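You operate a simulated robot arm through the tools that you are given. There is no shell and no other tool.

You are at the controls of a simulated robot arm. One attempt, no reset.

Task
The pink square cap in pocket two is wrong. Swap it by the pocket card and press all three home.
Fine: none is clipped yet; the wrong cap goes on the grey trolley's top tray. The cart's display says LOCK TRIED: the fixture stays locked. Set down upright: what you pick out.

Only the result counts: the job must be done as asked and must still hold three seconds after the hand-in. Knocking over, shifting, dropping, spilling or breaking anything else fails it. A push-on lid holds only when it is set on centred and level and pressed home; a screw cap is set on level and turned clockwise until tight.

Robot
A 6-joint arm with a fingered hand, fixed in place. Base frame: the origin is on the floor under the middle of its stand, x ahead of it, y to its left, z up. Units: mm, rad, N and s.
With the tool pointing down near the work surface it reaches from about 260 to 680 mm from the base axis. Its first joint turns from -2.897 to 2.897 rad. Payload 4 kg.
The tool frame sits at the grasp point between the pads (the TCP): z along the fingers, y along the line on which they close. The tips reach 26 mm beyond it. The gripper opens to 148 mm; its body begins 73 mm behind the TCP. The gripper is a hand of 3 fingers: y runs from the thumb to the fingers, the wrist lies at [0, 0, -239] in the tool frame, and closing takes about 1.5 s.
Orientation is that of the tool frame in the base frame, as [roll, pitch, yaw] about the fixed x, y, z axes, in that order (R = Rz(yaw) Ry(pitch) Rx(roll)). With the fingers straight down and closing along the base's y, the tool's x points along the base's -x, its y along +y and its z along -z.

Tools
- The arm moves only by the tool step_arm. Its argument "series" is a list of rows, each an object of numbers (a shift or turn left out is 0, a gripper value left out holds the last): "dx", "dy", "dz": the shift along the tool's x, y, z in mm; "wx", "wy", "wz": the turn, a rotation vector about the tool's x, y, z in rad. In form: [{"dx": .., "dy": .., "dz": .., "wx": .., "wy": .., "wz": ..}, ...]. A call has 1 to 20 rows; each row is the pose to reach, as a shift and turn from the pose commanded when the call began, along the tool's axes at that moment. "claw" is the opening, from 0 (shut) to 1 (fully open), set as the call begins (left out, the last holds). Rows are played at 5 a second. More than 50 mm and 0.15 rad between two rows, or a gripper value outside its range, and nothing of the call is played. A pose out of reach is approached as far as the arm can. The call stops where the force on the tool passes 40 N (or 10 N more than at its start, if that is more) or the arm is blocked; 0.2 s more then pass. The fingers move at their own pace (about 153 mm/s each) and stop on an object; they squeeze with about 33 N. The grip force told is the motor's: it shows also when the fingers shut on nothing. Time passes only in rows, and 0.2 s behind the last, so rows that repeat a pose let the fingers close. The reply holds the time, the measured pose of the TCP, the force on the tool along the base axes, the opening and the grip force, in the units named above and with some noise, with the torque about the TCP (base axes, N m) and any sound that the robot's microphone picked up.
- Cameras (640 x 400 px; columns grow to the right, rows downward): "scene" is fixed at [220.7, -649.1, 1556.5]; the picture's right is [0.99, -0.11, 0.00], its down [-0.09, -0.78, -0.61] and it looks along [0.07, 0.61, -0.79] (base axes); focal length 264 px, centre (320, 200). "wrist" rides on the gripper at [68, -39, -90] in the tool frame; the picture's right is [0.50, 0.87, 0.00], its down [-0.65, 0.38, -0.65] and it looks along [-0.57, 0.33, 0.76] (tool axes); focal length 222 px, centre (320, 200).
- get_image(camera): a new picture of that camera. The clock stands still meanwhile.
- lift_body(by): moves the trunk up (or, below 0, down) by that many mm; the arm rides with it, the base frame stays. It gives what a move gives, with no picture.
- finger_targets(finger1, finger2, thumb_bend): sets how far each is bent, from 0 (flat) to 100 (curled in); at 30 the hand is open as for a grip, at 70 the pads meet at the TCP. One left out holds its place. A second passes; each finger stops where it meets its share of the squeeze, and holds until it gets a number again. A gripper value or a shape takes the hand back. It gives what a move gives, with no picture; readings hold the bend of each and the force on the fingers (four entries, about 0 where the hand has none), thumb and palm.
- grasp_type(shape): the hand has 3 fingers and takes this shape, open, in about a second: jaw (thumb against the fingers, like two jaws); tri (thumb and two fingers); tip (a fingertip pinch); poke (one finger out to press); point (the index stretched); flat (the hand flat); cup (the hand cupped); fist (a fist). The gripper value then closes the fingers along that shape, each until it touches; the sizes above hold for jaw. It gives what a move gives, with no picture.
- measure_at(camera, pixels): for up to 12 pixels [column, row] of the newest picture of that camera ("zoom" is the newest enlarged one), the place [x, y, z] in the base frame of the surface seen there, good to about 3 mm. The clock stands still meanwhile.
- zoom(camera, box): a new picture of the part [left, top, right, bottom] of that camera's present view, enlarged. The clock stands still meanwhile.
- close_job(): hands the job in; it is judged then, once.

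Unless the task says otherwise, let go and move clear before handing in.

The tools are called after "Call:" as name(argument=value, ...) on one line, values as JSON. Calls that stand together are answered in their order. step_arm: Moves the arm, as the interface text tells. Its arguments: {"type":"object","properties":{"series":{"type":"array"},"claw":{"type":"number"}},"required":["series"]} The other tools are called the same way: lift_body (by) moves the trunk up or down; grasp_type (shape) gives the hand a shape; finger_targets (finger1, finger2, thumb_bend) moves the fingers one by one; get_image (camera) takes a picture; measure_at (camera, pixels) gives the place of the surface under pixels of a picture; zoom (camera, box) takes an enlarged picture of a part of a camera's view; close_job () hands the job in.

At the start:

```text
clock: 0.0
tool_pos: [354.6, -272.0, 1261.2]
orientation: [3.141, 0.0, -3.141]
contact_force: [-0.6, 0.0, -0.6]
moment: [-0.01, 0.01, 0.03]
gripper_width: 148.0
grip_force: 0.1
shape: jaw
bend: [30.0, 30.0, 30.0]
finger forces: [0.0, 0.0, 0.0, 0.1, 0.1, 0.0]
trunk travel left (down, up): [-275.0, 42.0]
```

scene: 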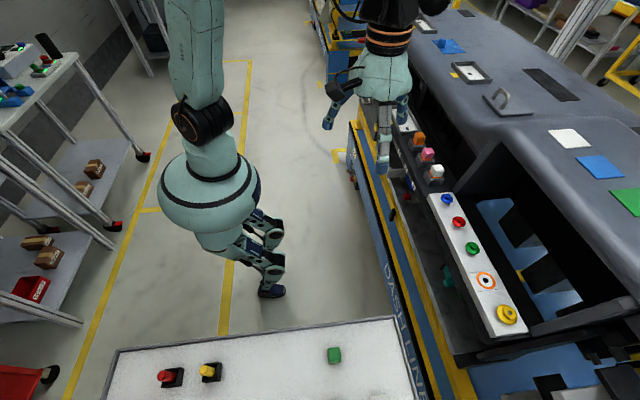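
wrist: 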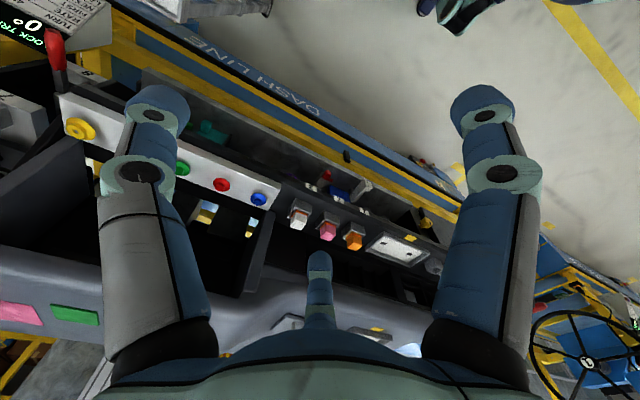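

The pictures show three caps (white, pink, orange) near scene pixels (420–437, 140–175) and a tray at the bottom with red, yellow and green parts. I'll zoom in on these areas first.

Call:
zoom(camera="scene", box=[380, 110, 480, 210])

Call:
zoom(camera="wrist", box=[250, 150, 460, 290])

Call:
zoom(camera="scene", box=[100, 310, 440, 400])

Call:
zoom(camera="scene", box=[0, 30, 160, 130])

Call:
zoom(camera="wrist", box=[0, 0, 160, 100])

```text
4.00 times, centred on (430, 160) of scene
```

zoom: 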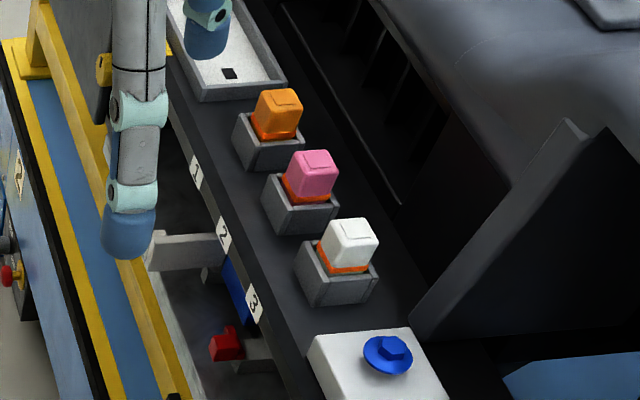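

```text
2.86 times, centred on (355, 220) of wrist
```

zoom: 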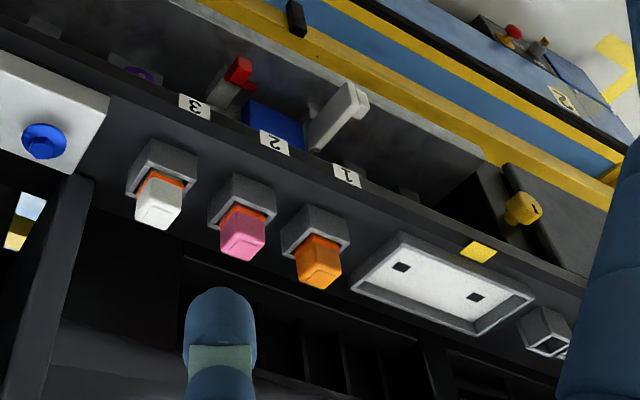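

```text
1.88 times, centred on (270, 355) of scene
```

zoom: 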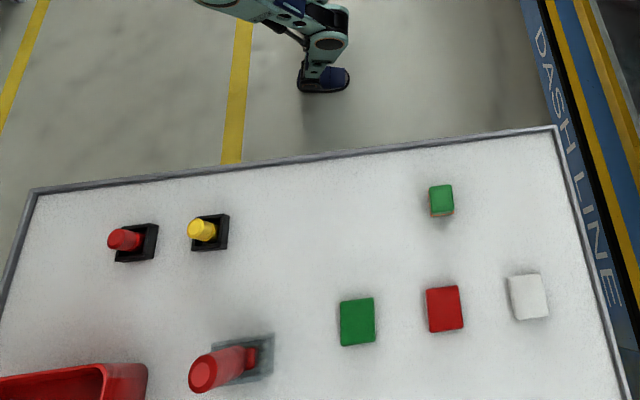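

```text
4.00 times, centred on (80, 80) of scene
```

zoom: 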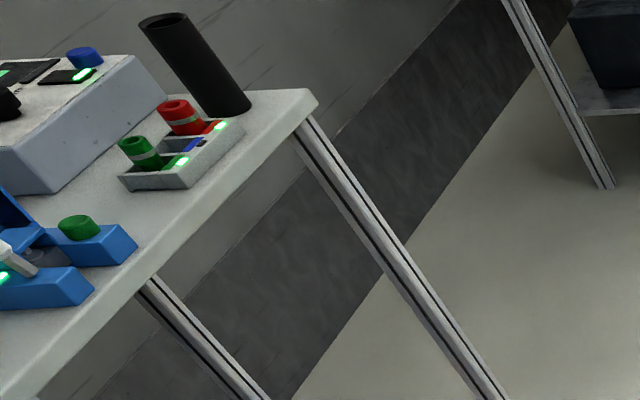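

```text
4.00 times, centred on (80, 50) of wrist
```

zoom: 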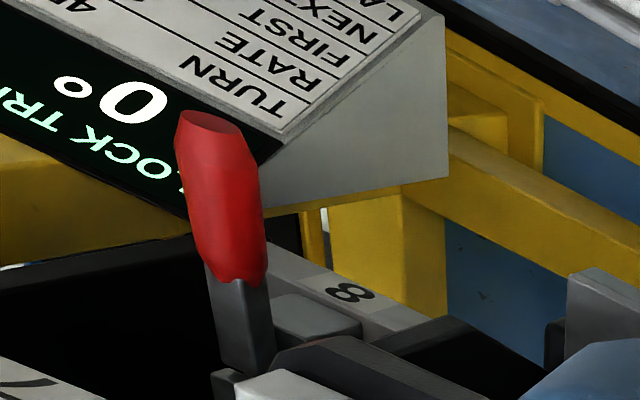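

The pockets 1–3 (orange, pink, white) are clear in the zooms, and a green square cap sits on the near tray. I still need the pocket card, so I'll look over the other parts of both views.

Call:
zoom(camera="scene", box=[380, 0, 540, 100])

Call:
zoom(camera="scene", box=[500, 100, 640, 240])

Call:
zoom(camera="scene", box=[400, 180, 560, 360])

Call:
zoom(camera="scene", box=[0, 120, 140, 400])

Call:
zoom(camera="scene", box=[260, 0, 400, 100])

Call:
zoom(camera="wrist", box=[0, 270, 120, 400])

Call:
zoom(camera="scene", box=[440, 300, 640, 400])

```text
4.00 times, centred on (460, 50) of scene
```

zoom: 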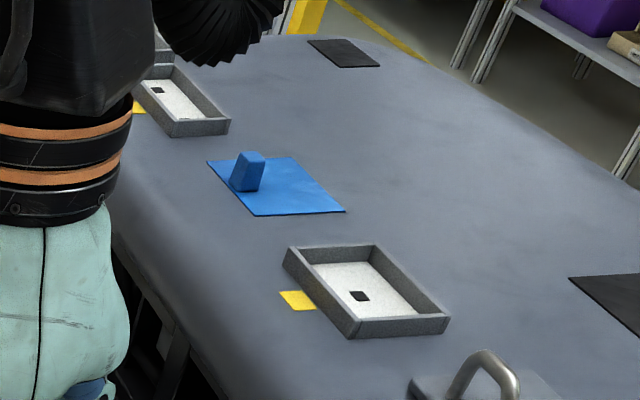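

```text
2.86 times, centred on (570, 170) of scene
```

zoom: 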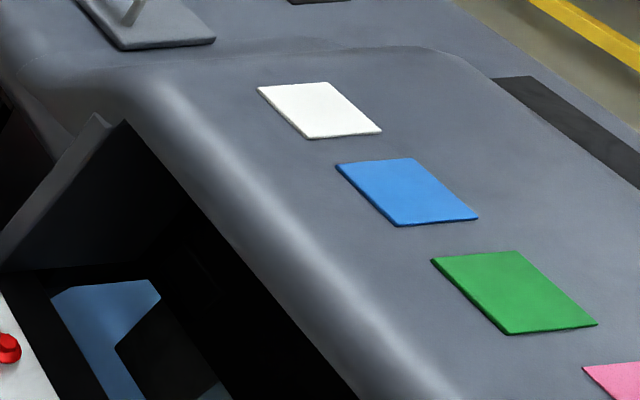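

```text
2.22 times, centred on (480, 270) of scene
```

zoom: 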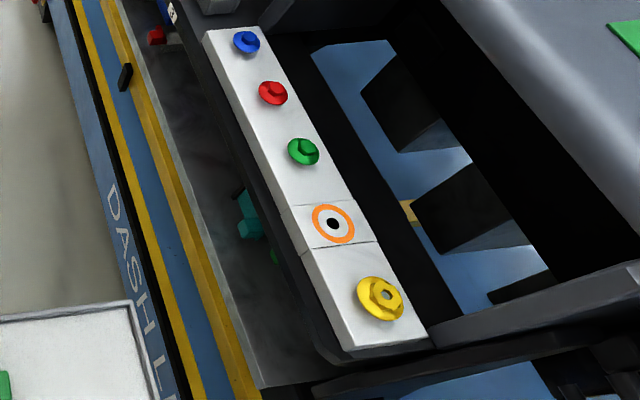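

```text
1.43 times, centred on (70, 260) of scene
```

zoom: 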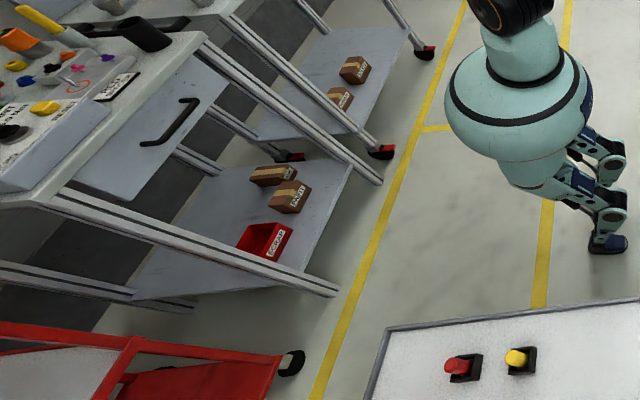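

```text
4.00 times, centred on (330, 50) of scene
```

zoom: 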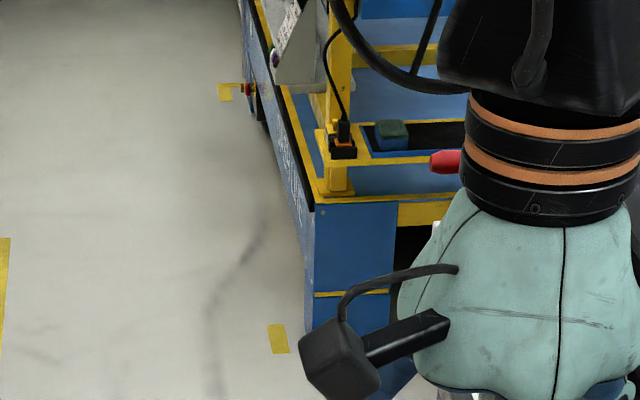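

```text
3.08 times, centred on (60, 335) of wrist
```

zoom: 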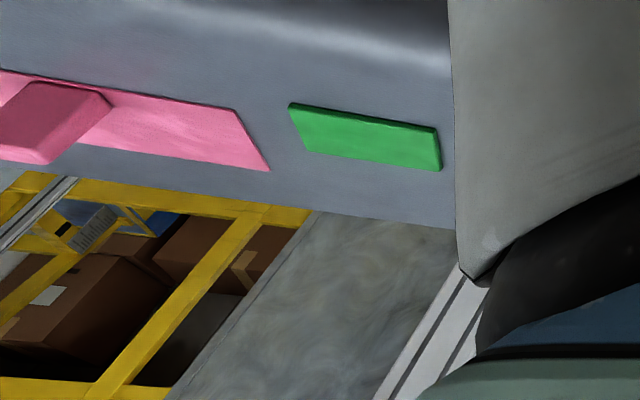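

```text
3.20 times, centred on (540, 350) of scene
```

zoom: 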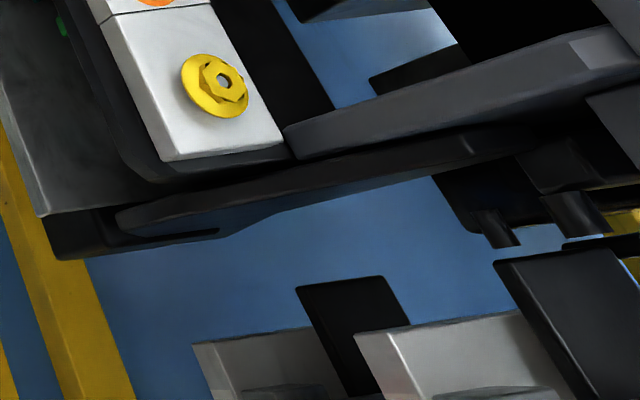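

No pocket card found yet; the LOCK TRIED display is at wrist (40, 25). I'll measure the key points in both views to get the geometry.

Call:
get_image(camera="scene")

Call:
measure_at(camera="scene", pixels=[[419, 138], [428, 153], [437, 171], [334, 350], [340, 380], [171, 377], [446, 198], [300, 340], [485, 280], [200, 340], [430, 165], [440, 240]])

Call:
measure_at(camera="wrist", pixels=[[298, 222], [329, 235], [354, 243], [315, 187], [342, 198], [367, 208], [395, 247], [435, 265], [30, 30], [329, 175], [365, 185], [260, 200]])

```text
taken
```

scene: 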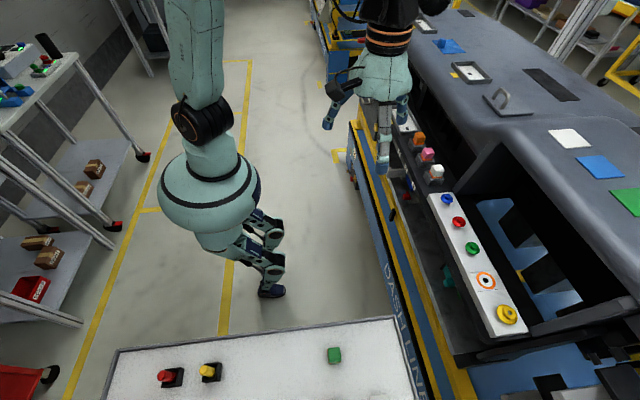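

```text
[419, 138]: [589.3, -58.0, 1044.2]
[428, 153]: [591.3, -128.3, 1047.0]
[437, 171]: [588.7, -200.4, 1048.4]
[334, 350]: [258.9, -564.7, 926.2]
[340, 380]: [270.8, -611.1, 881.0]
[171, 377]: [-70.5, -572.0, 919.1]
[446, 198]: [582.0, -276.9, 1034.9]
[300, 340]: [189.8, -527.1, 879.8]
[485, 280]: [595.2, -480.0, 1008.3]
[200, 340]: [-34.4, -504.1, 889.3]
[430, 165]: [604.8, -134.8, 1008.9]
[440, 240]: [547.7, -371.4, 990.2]
```

```text
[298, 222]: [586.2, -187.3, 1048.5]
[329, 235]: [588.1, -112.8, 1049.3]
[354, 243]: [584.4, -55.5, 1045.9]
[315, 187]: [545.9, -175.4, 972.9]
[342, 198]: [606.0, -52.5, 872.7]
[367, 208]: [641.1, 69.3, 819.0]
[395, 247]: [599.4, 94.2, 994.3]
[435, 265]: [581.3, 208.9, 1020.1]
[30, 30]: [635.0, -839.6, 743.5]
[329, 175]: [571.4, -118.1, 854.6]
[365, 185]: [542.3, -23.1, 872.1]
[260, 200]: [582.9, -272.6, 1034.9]
```

The zoom shows past the picture's lower edge, so the tray carries more parts (green, red and white tiles or caps). The tray top reads z≈880 and the pocket caps' tops z≈1048; I'll zoom at the edges to see the rest and find the card.

Call:
zoom(camera="scene", box=[160, 398, 420, 400])

Call:
zoom(camera="scene", box=[0, 398, 240, 400])

Call:
zoom(camera="scene", box=[440, 398, 640, 400])

Call:
zoom(camera="scene", box=[300, 340, 380, 370])

Call:
zoom(camera="wrist", box=[0, 0, 300, 2])

Call:
zoom(camera="scene", box=[350, 150, 400, 200])

```text
2.46 times, centred on (290, 399) of scene
```

zoom: 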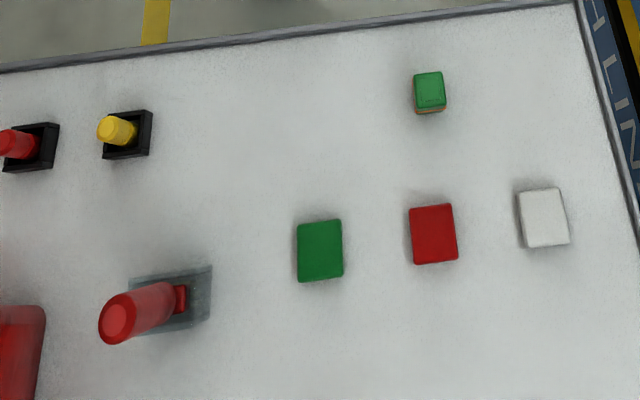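

```text
2.67 times, centred on (120, 399) of scene
```

zoom: 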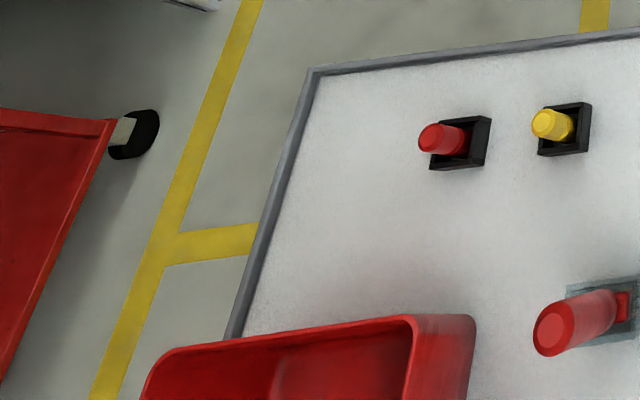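

```text
3.20 times, centred on (540, 399) of scene
```

zoom: 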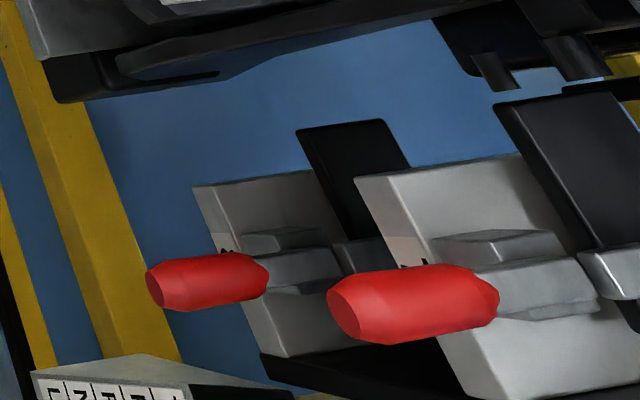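

```text
8.00 times, centred on (340, 355) of scene
```

zoom: 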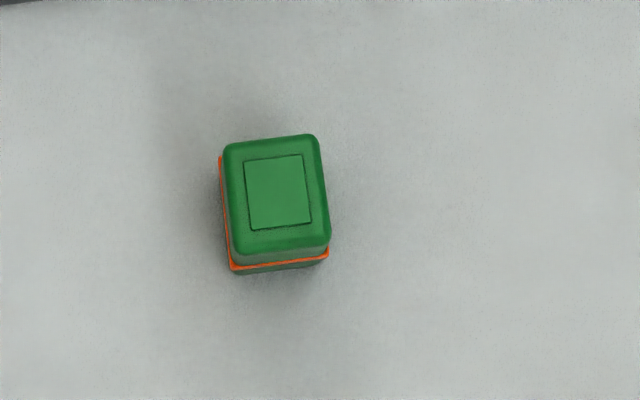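

```text
2.13 times, centred on (150, 1) of wrist
```

zoom: 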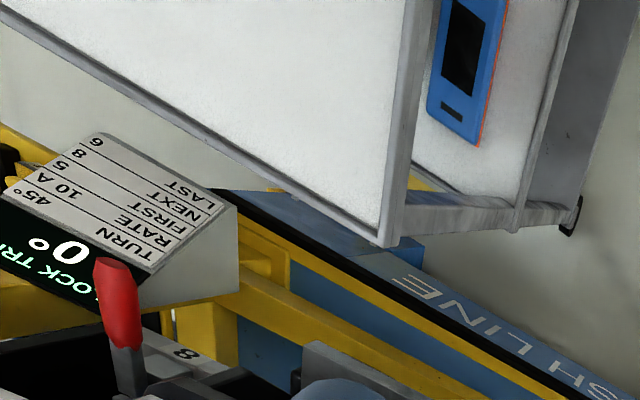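

```text
8.00 times, centred on (375, 175) of scene
```

zoom: 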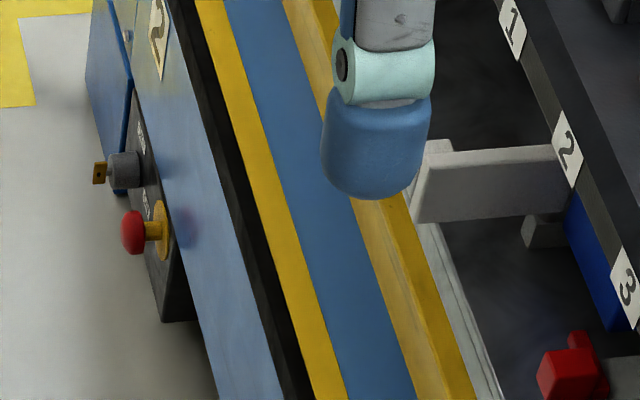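

The TURN/RATE card at the cart display isn't a pocket card, and the tray has spare parts at zoom (430, 90), (320, 250), (433, 233) and (543, 217). I'll zoom around the other borders of both views to find the pocket card.

Call:
zoom(camera="scene", box=[638, 100, 640, 300])

Call:
zoom(camera="scene", box=[200, 0, 640, 2])

Call:
zoom(camera="wrist", box=[340, 0, 640, 2])

Call:
zoom(camera="wrist", box=[0, 120, 2, 320])

Call:
zoom(camera="wrist", box=[638, 100, 640, 300])

Call:
zoom(camera="wrist", box=[100, 0, 400, 2])

Call:
zoom(camera="wrist", box=[400, 200, 560, 300])

Call:
zoom(camera="scene", box=[340, 60, 460, 140])

```text
2.00 times, centred on (639, 200) of scene
```

zoom: 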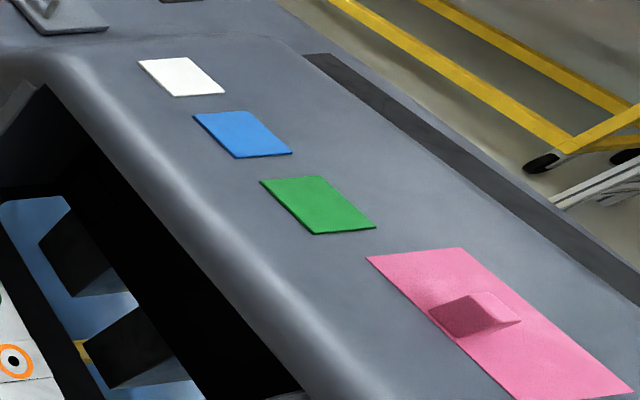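

```text
1.45 times, centred on (420, 1) of scene
```

zoom: 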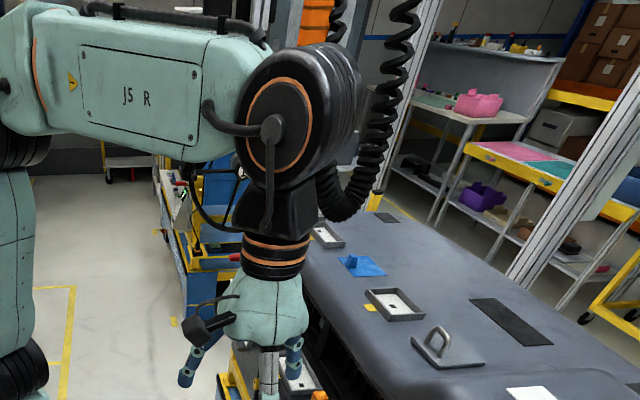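

```text
2.13 times, centred on (490, 1) of wrist
```

zoom: 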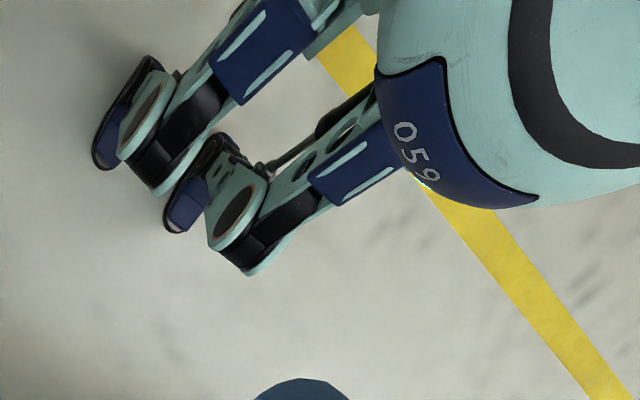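

```text
2.00 times, centred on (1, 220) of wrist
```

zoom: 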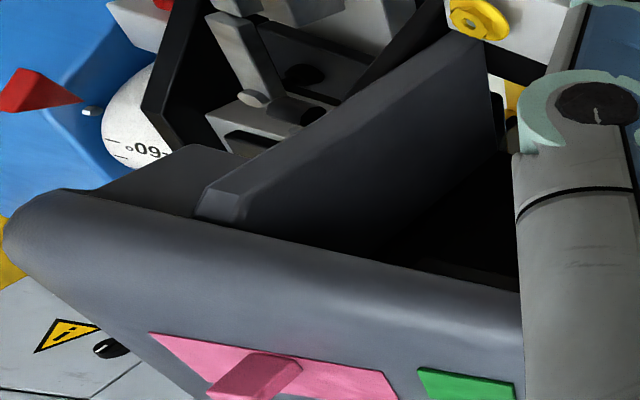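

```text
2.00 times, centred on (639, 200) of wrist
```

zoom: 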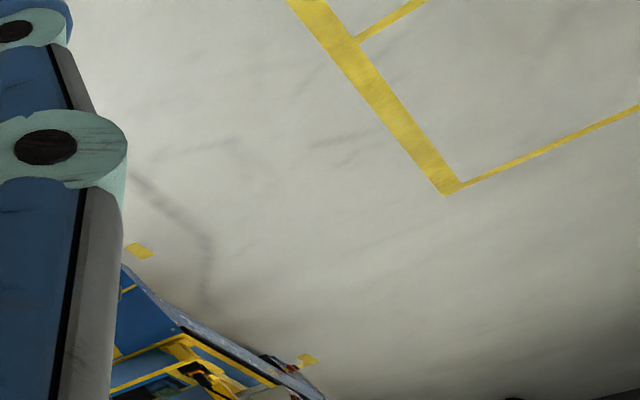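

```text
2.13 times, centred on (250, 1) of wrist
```

zoom: 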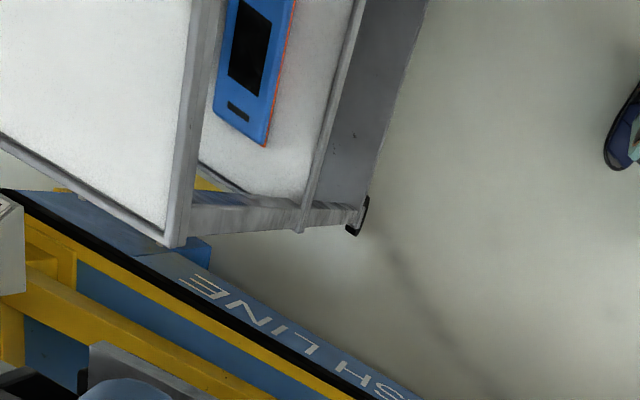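

```text
4.00 times, centred on (480, 250) of wrist
```

zoom: 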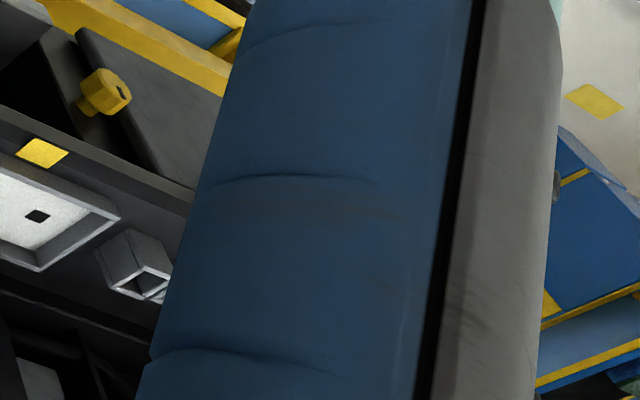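

```text
5.00 times, centred on (400, 100) of scene
```

zoom: 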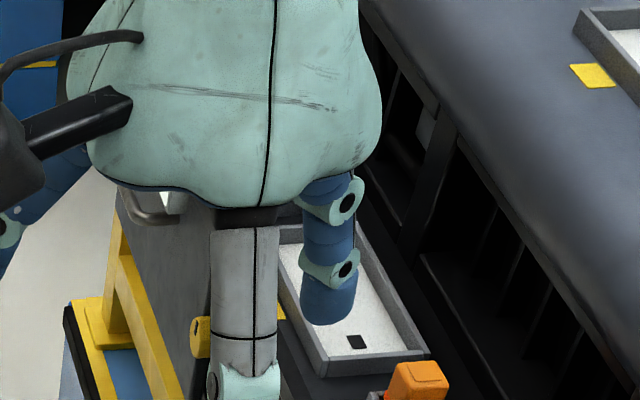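

Still no pocket card; there are text labels on the left bench (around scene (25, 140)) and on the far panel at (322, 8). I'll zoom into those.

Call:
zoom(camera="scene", box=[300, 0, 350, 20])

Call:
zoom(camera="scene", box=[0, 130, 2, 230])

Call:
zoom(camera="scene", box=[0, 40, 2, 140])

Call:
zoom(camera="scene", box=[330, 140, 390, 180])

Call:
zoom(camera="scene", box=[0, 0, 200, 2])

Call:
zoom(camera="scene", box=[540, 0, 640, 2])

```text
12.80 times, centred on (325, 10) of scene
```

zoom: 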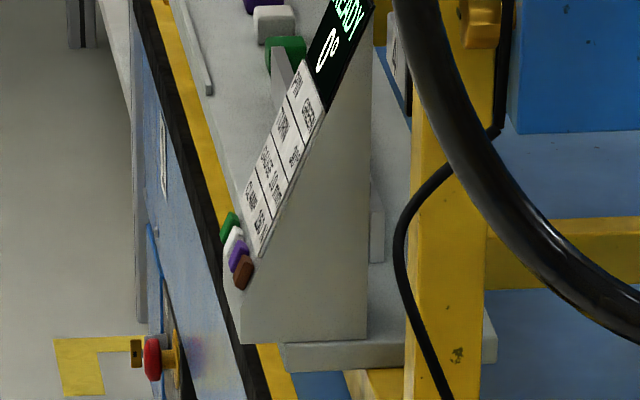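

```text
4.00 times, centred on (1, 180) of scene
```

zoom: 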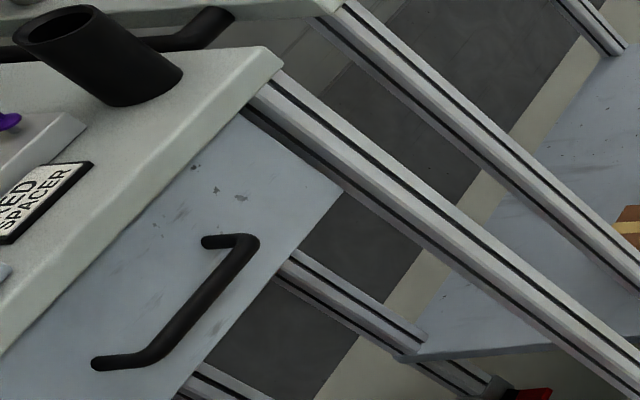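

```text
4.00 times, centred on (1, 90) of scene
```

zoom: 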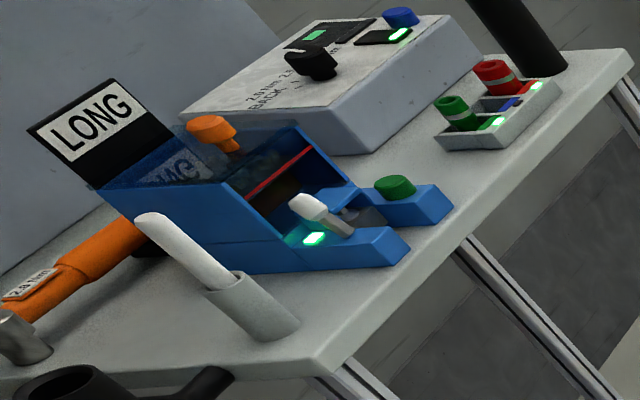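

```text
10.00 times, centred on (360, 160) of scene
```

zoom: 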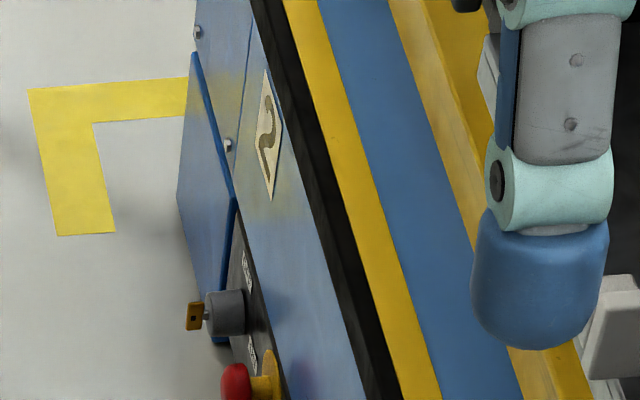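

```text
3.20 times, centred on (100, 1) of scene
```

zoom: 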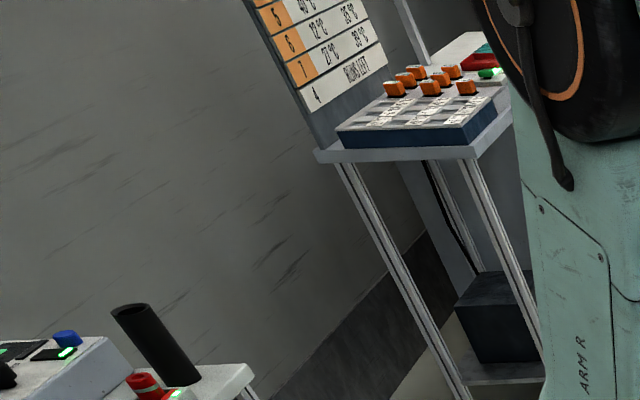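

```text
6.40 times, centred on (590, 1) of scene
```

zoom: 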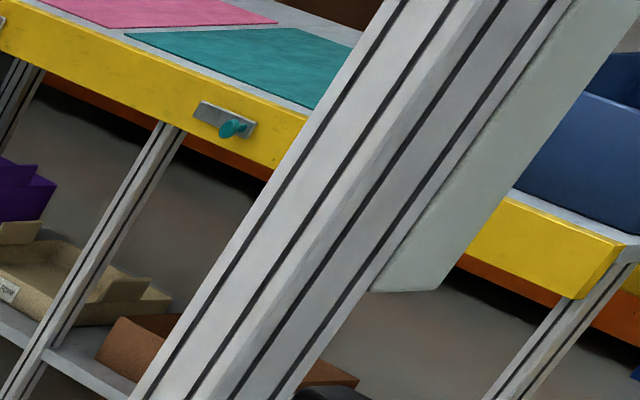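

The scene views show no pocket card, and the hand hides the area around (390, 100). I'll turn the hand about its vertical axis where it is (fingers stay at z≈1235, well above everything) to look toward the trolley and cart end.

Call:
step_arm(series=[{"wz": 0.14}, {"wz": 0.28}, {"wz": 0.42}, {"wz": 0.56}, {"wz": 0.7}, {"wz": 0.84}, {"wz": 0.98}, {"wz": 1.12}, {"wz": 1.26}, {"wz": 1.4}, {"wz": 1.5}])

Call:
get_image(camera="wrist")

```text
clock: 2.4
tool_pos: [355.3, -273.3, 1261.2]
orientation: [3.141, -0.001, 1.639]
contact_force: [0.3, -0.9, 0.9]
moment: [-0.01, -0.01, 0.02]
gripper_width: 147.7
grip_force: 0.1
shape: jaw
bend: [30.0, 30.0, 30.0]
finger forces: [0.0, 0.0, 0.0, 0.0, 0.1, 0.1]
trunk travel left (down, up): [-275.0, 42.0]
```

```text
taken
```

wrist: 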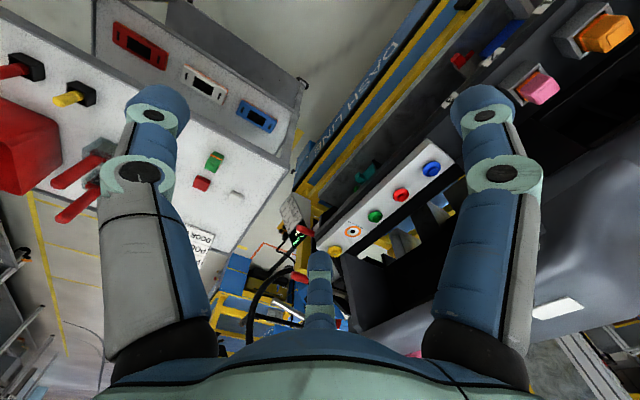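

At wrist (193, 245) there's a paper with text near the trolley's far side. I'll zoom on it.

Call:
zoom(camera="wrist", box=[165, 215, 245, 275])

Call:
zoom(camera="wrist", box=[160, 120, 320, 240])

Call:
zoom(camera="wrist", box=[80, 0, 320, 140])

Call:
zoom(camera="wrist", box=[220, 180, 340, 340])

Call:
zoom(camera="wrist", box=[420, 0, 640, 120])

```text
6.67 times, centred on (205, 245) of wrist
```

zoom: 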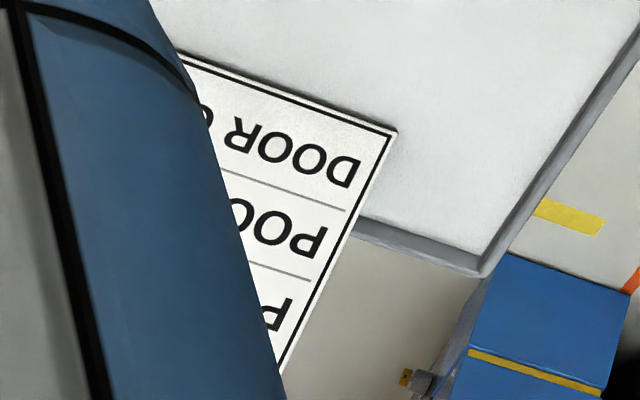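

```text
3.33 times, centred on (240, 180) of wrist
```

zoom: 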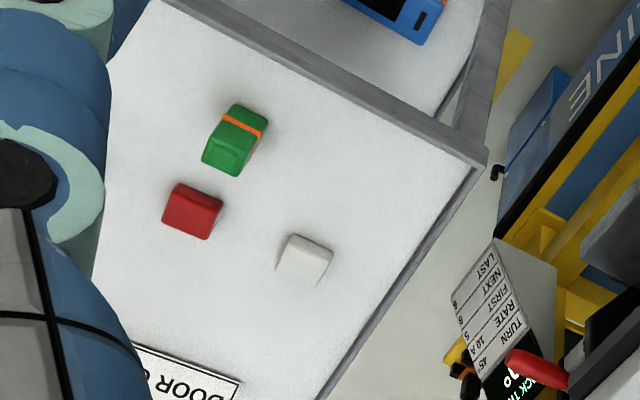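

```text
2.67 times, centred on (200, 70) of wrist
```

zoom: 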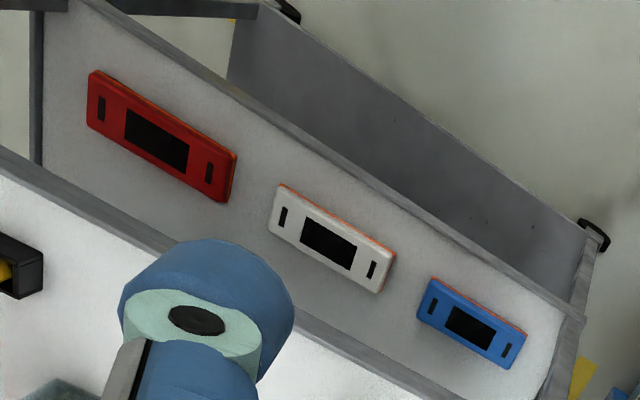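

```text
2.50 times, centred on (280, 260) of wrist
```

zoom: 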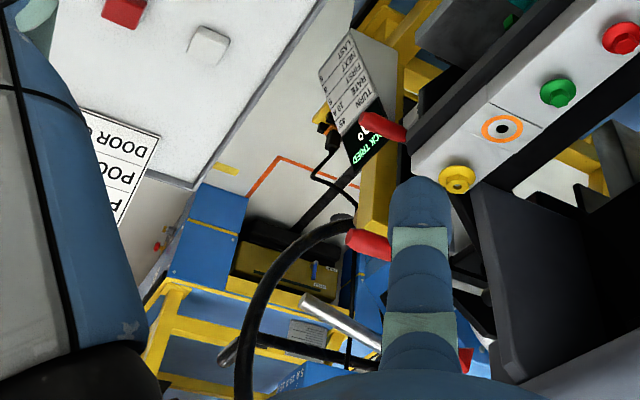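

```text
2.91 times, centred on (530, 60) of wrist
```

zoom: 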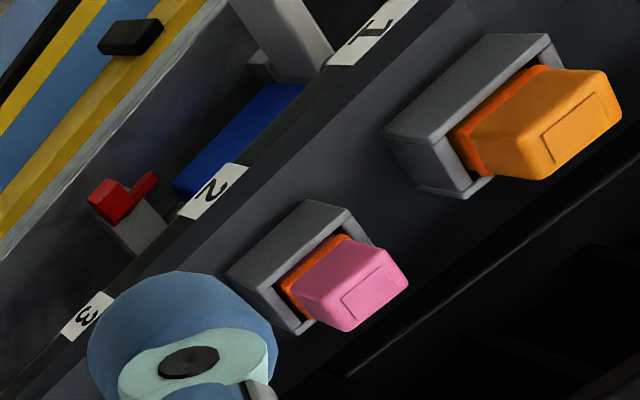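

A card reading "DOOR… / POC… / P…" stands at the trolley's far edge, partly hidden by a finger at wrist (150, 250). I'll turn the hand a bit further to clear the line of sight.

Call:
measure_at(camera="wrist", pixels=[[205, 238], [200, 255], [214, 165], [202, 183], [237, 195], [250, 130], [260, 155]])

Call:
step_arm(series=[{"wz": 0.14}, {"wz": 0.28}, {"wz": 0.42}, {"wz": 0.5}])

Call:
get_image(camera="wrist")

```text
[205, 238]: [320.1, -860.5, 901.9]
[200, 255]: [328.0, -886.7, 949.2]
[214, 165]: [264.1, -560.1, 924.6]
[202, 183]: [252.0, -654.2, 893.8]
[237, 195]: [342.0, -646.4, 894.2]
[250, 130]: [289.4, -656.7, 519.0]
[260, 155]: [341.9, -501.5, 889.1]
```

```text
clock: 3.4
tool_pos: [354.7, -273.3, 1260.5]
orientation: [3.14, 0.001, 1.14]
contact_force: [0.2, -0.6, 0.1]
moment: [-0.01, 0.02, 0.0]
gripper_width: 147.6
grip_force: 0.2
shape: jaw
bend: [30.0, 30.0, 30.0]
finger forces: [0.0, 0.0, 0.0, 0.1, 0.0, 0.1]
trunk travel left (down, up): [-275.0, 42.0]
```

```text
taken
```

wrist: 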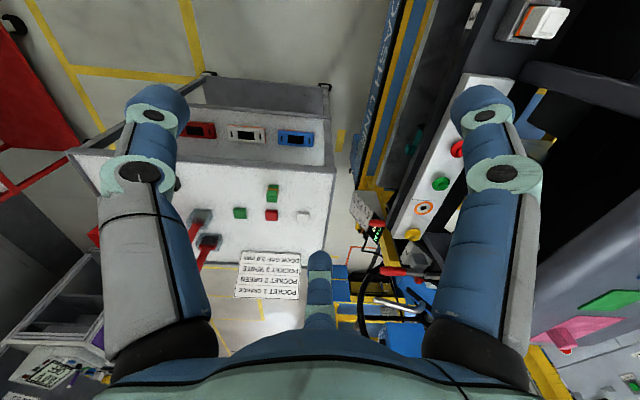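

Call:
zoom(camera="wrist", box=[225, 240, 315, 305])

Call:
zoom(camera="wrist", box=[200, 160, 340, 250])

Call:
zoom(camera="wrist", box=[0, 330, 120, 400])

```text
6.15 times, centred on (270, 272) of wrist
```

zoom: 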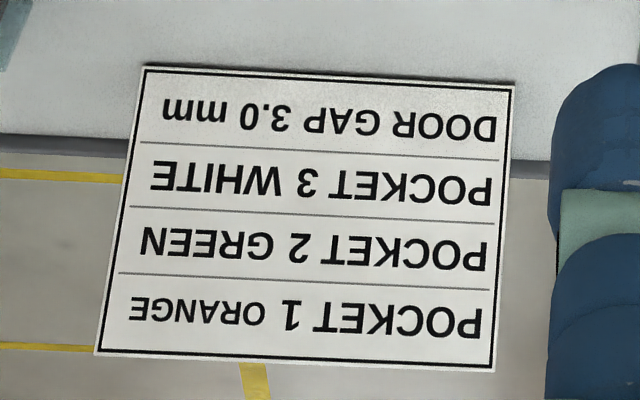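

```text
4.44 times, centred on (270, 205) of wrist
```

zoom: 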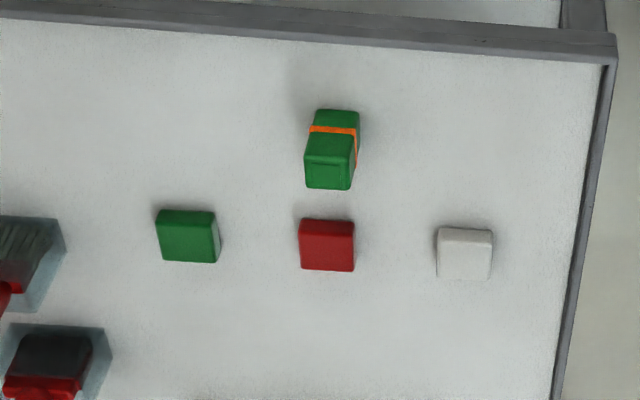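

```text
5.33 times, centred on (60, 365) of wrist
```

zoom: 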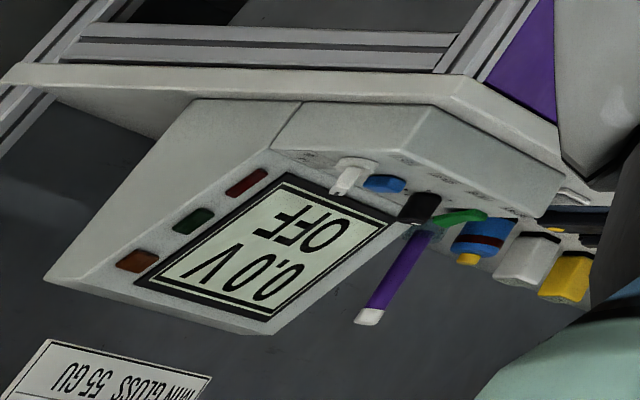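

The card reads POCKET 1 ORANGE, POCKET 2 GREEN, POCKET 3 WHITE, so the green cap with the orange seal at (259, -565) replaces the pink one. I'll measure the cap, the pink cap and the sockets closely.

Call:
zoom(camera="scene", box=[318, 340, 350, 370])

Call:
measure_at(camera="zoom", pixels=[[220, 125], [400, 110], [420, 290], [250, 310], [320, 200], [240, 340], [415, 325], [330, 335], [150, 200], [520, 250], [330, 390], [300, 40]])

Call:
zoom(camera="scene", box=[404, 125, 454, 190])

```text
13.33 times, centred on (334, 355) of scene
```

zoom: 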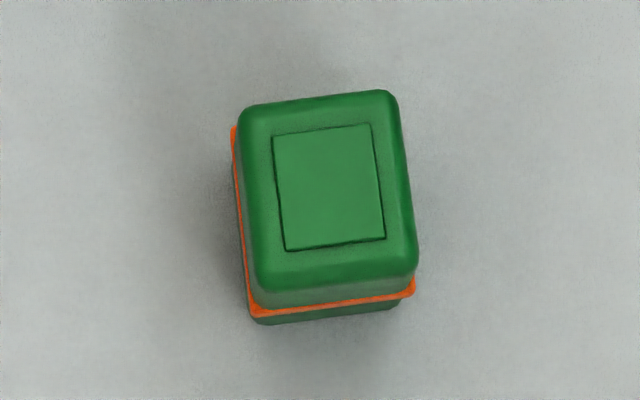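

```text
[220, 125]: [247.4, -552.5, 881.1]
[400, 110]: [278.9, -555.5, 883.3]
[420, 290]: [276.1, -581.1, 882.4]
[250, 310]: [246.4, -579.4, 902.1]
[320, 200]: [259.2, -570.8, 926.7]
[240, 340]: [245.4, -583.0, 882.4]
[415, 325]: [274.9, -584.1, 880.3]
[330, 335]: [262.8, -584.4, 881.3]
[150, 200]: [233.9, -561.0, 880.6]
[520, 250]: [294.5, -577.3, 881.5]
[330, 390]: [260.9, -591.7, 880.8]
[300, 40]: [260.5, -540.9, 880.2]
```

```text
6.15 times, centred on (429, 158) of scene
```

zoom: 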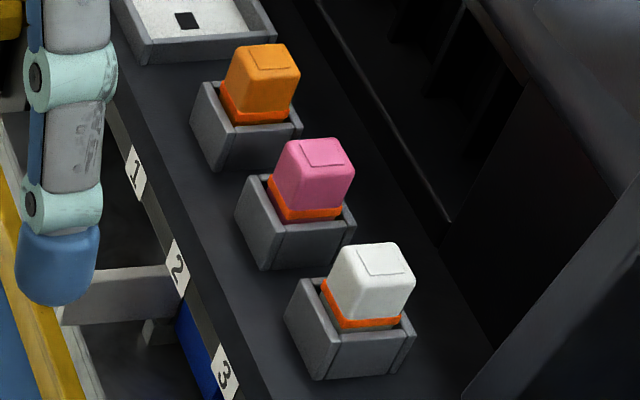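

The green cap measures about 25 mm square with its top at z≈926.5, standing square to the axes. Next I'll zoom on the sockets and measure rims and cap tops for position and tilt.

Call:
zoom(camera="scene", box=[417, 145, 441, 170])

Call:
measure_at(camera="zoom", pixels=[[270, 60], [380, 60], [400, 150], [300, 150], [340, 100], [215, 160], [250, 250], [400, 270], [430, 210], [230, 250], [300, 270], [200, 60]])

Call:
zoom(camera="scene", box=[421, 160, 449, 190])

Call:
zoom(camera="scene", box=[407, 128, 432, 155])

```text
16.00 times, centred on (429, 158) of scene
```

zoom: 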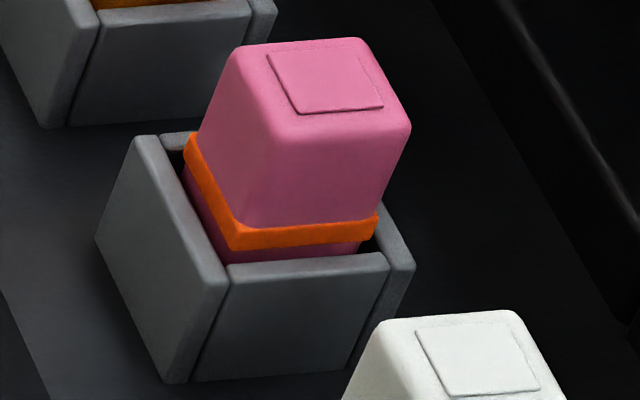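

```text
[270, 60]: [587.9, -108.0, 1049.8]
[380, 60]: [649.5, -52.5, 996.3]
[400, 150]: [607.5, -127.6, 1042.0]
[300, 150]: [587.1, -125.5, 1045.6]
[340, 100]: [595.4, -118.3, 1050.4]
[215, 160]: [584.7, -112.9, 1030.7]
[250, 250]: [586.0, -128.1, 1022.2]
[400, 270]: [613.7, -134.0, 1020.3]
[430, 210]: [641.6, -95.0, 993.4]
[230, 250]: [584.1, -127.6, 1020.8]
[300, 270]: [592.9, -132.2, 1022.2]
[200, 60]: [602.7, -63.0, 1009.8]
```

```text
13.33 times, centred on (435, 175) of scene
```

zoom: 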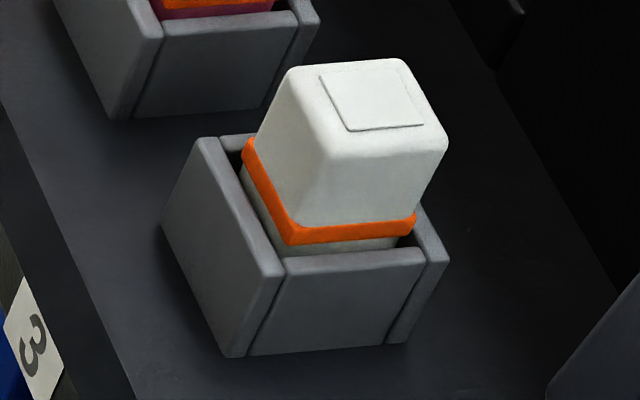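

```text
14.81 times, centred on (420, 142) of scene
```

zoom: 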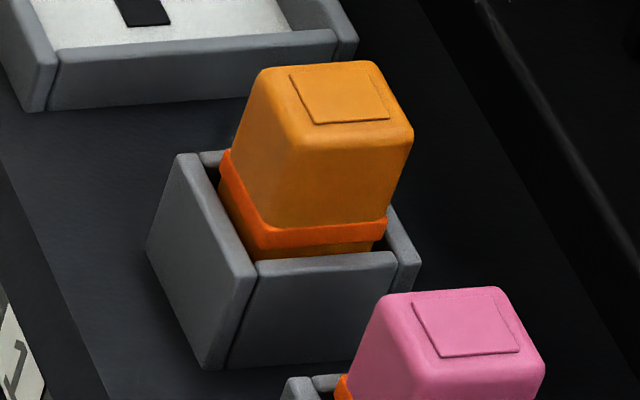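

The rim reads z≈1021 and the pink top z≈1050, with clean centre pixels to average. I'll measure all three top centres and the surroundings (hood heights), and see how the fingers close here in free air.

Call:
get_image(camera="scene")

Call:
measure_at(camera="scene", pixels=[[425.69, 148.44], [431.38, 148.0], [432.94, 151.56], [427.75, 152.06], [429.44, 150.0], [438.98, 167.27], [438.0, 167.0], [440, 168], [420.85, 134.48], [420, 134], [421.5, 135], [429.0, 150.4]])

Call:
measure_at(camera="scene", pixels=[[450, 130], [470, 150], [480, 130], [460, 160], [500, 150], [480, 180], [440, 110], [430, 125], [465, 170], [455, 185], [410, 165], [470, 100]])

Call:
step_arm(series=[{"dx": 0}, {"dx": 0}, {"dx": 0}, {"dx": 0}, {"dx": 0}, {"dx": 0}, {"dx": 0}, {"dx": 0}], claw=0.15)

Call:
get_image(camera="wrist")

```text
taken
```

scene: 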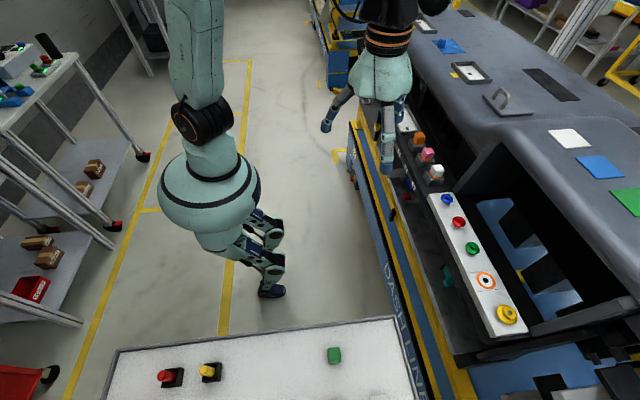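

```text
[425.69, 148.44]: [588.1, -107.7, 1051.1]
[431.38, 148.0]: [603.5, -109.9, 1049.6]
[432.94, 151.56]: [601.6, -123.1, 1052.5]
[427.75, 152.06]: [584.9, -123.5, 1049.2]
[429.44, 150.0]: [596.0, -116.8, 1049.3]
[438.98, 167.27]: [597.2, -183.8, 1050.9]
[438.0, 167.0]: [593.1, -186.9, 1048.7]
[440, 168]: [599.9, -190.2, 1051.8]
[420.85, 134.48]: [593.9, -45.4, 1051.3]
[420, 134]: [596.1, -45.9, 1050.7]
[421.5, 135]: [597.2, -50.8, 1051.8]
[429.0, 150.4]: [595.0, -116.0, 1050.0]
```

```text
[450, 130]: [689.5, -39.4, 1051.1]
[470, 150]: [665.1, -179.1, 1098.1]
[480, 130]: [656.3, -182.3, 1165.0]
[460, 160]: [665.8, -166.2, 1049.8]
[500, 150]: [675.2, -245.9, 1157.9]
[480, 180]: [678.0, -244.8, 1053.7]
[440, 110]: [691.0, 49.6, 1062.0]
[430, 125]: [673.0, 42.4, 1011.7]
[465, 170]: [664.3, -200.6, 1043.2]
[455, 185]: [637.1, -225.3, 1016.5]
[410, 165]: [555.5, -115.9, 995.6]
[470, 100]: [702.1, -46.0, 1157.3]
```

```text
clock: 5.2
tool_pos: [356.6, -272.4, 1261.1]
orientation: [-3.141, 0.001, 1.143]
contact_force: [-1.0, 0.8, -0.1]
moment: [0.02, -0.05, 0.0]
gripper_width: 22.5
grip_force: 0.1
shape: jaw
bend: [74.0, 74.0, 70.0]
finger forces: [0.0, 0.0, 0.1, 0.0, 0.0, 0.0]
trunk travel left (down, up): [-275.0, 42.0]
```

```text
taken
```

wrist: 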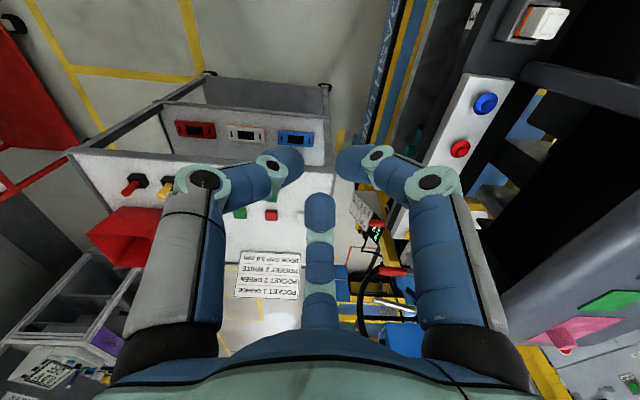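

All three cap tops are near x≈595 at z≈1050, and the hood starts at x≈660 with z up to about 1165. The three fingers close radially at 120°, so I'll zoom in to see their tip shape.

Call:
zoom(camera="wrist", box=[220, 110, 420, 250])

Call:
measure_at(camera="wrist", pixels=[[295, 155], [285, 165], [270, 172], [345, 158], [360, 165], [320, 200], [320, 215], [320, 235], [245, 190], [300, 170], [340, 175], [205, 180]])

Call:
zoom(camera="scene", box=[320, 60, 440, 180])

```text
2.86 times, centred on (320, 180) of wrist
```

zoom: 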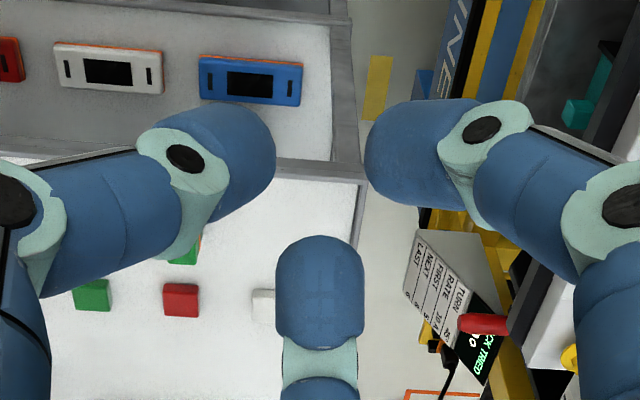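

```text
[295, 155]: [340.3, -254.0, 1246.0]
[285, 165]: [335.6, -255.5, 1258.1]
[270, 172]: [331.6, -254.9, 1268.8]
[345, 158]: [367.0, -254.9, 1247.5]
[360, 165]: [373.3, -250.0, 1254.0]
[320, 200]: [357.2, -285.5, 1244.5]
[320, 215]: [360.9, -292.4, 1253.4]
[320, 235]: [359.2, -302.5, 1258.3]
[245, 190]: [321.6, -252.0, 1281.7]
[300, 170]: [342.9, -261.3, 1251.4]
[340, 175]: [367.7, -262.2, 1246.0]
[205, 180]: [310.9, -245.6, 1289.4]
```

```text
3.33 times, centred on (380, 120) of scene
```

zoom: 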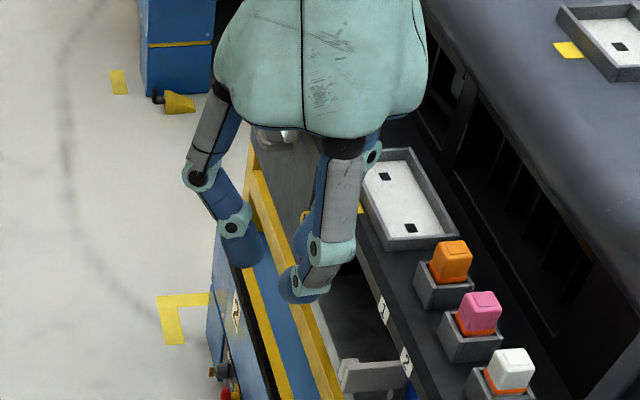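

The closed fingertips sit about 15–25 mm below the TCP and 23 mm wide, with knuckles spreading outward. I'll set yaw to π/2 (thumb toward −x, fingers passing between neighbour caps) with a moderate opening and check the tips.

Call:
step_arm(series=[{"wz": -0.14}, {"wz": -0.28}, {"wz": -0.428}, {"wz": -0.428}, {"wz": -0.428}], claw=0.4)

Call:
get_image(camera="wrist")

```text
clock: 6.4
tool_pos: [355.0, -272.9, 1261.7]
orientation: [3.141, 0.0, 1.57]
contact_force: [-0.3, 0.0, 0.3]
moment: [-0.02, 0.01, -0.01]
gripper_width: 59.1
grip_force: 0.0
shape: jaw
bend: [77.0, 77.0, 70.0]
finger forces: [0.0, 0.1, 0.0, 0.0, 0.1, 0.1]
trunk travel left (down, up): [-275.0, 42.0]
```

```text
taken
```

wrist: 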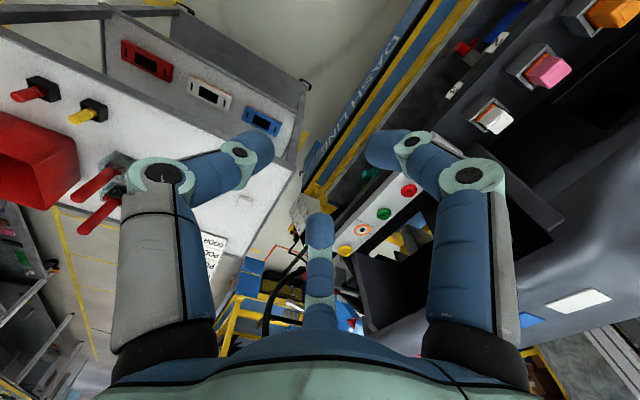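

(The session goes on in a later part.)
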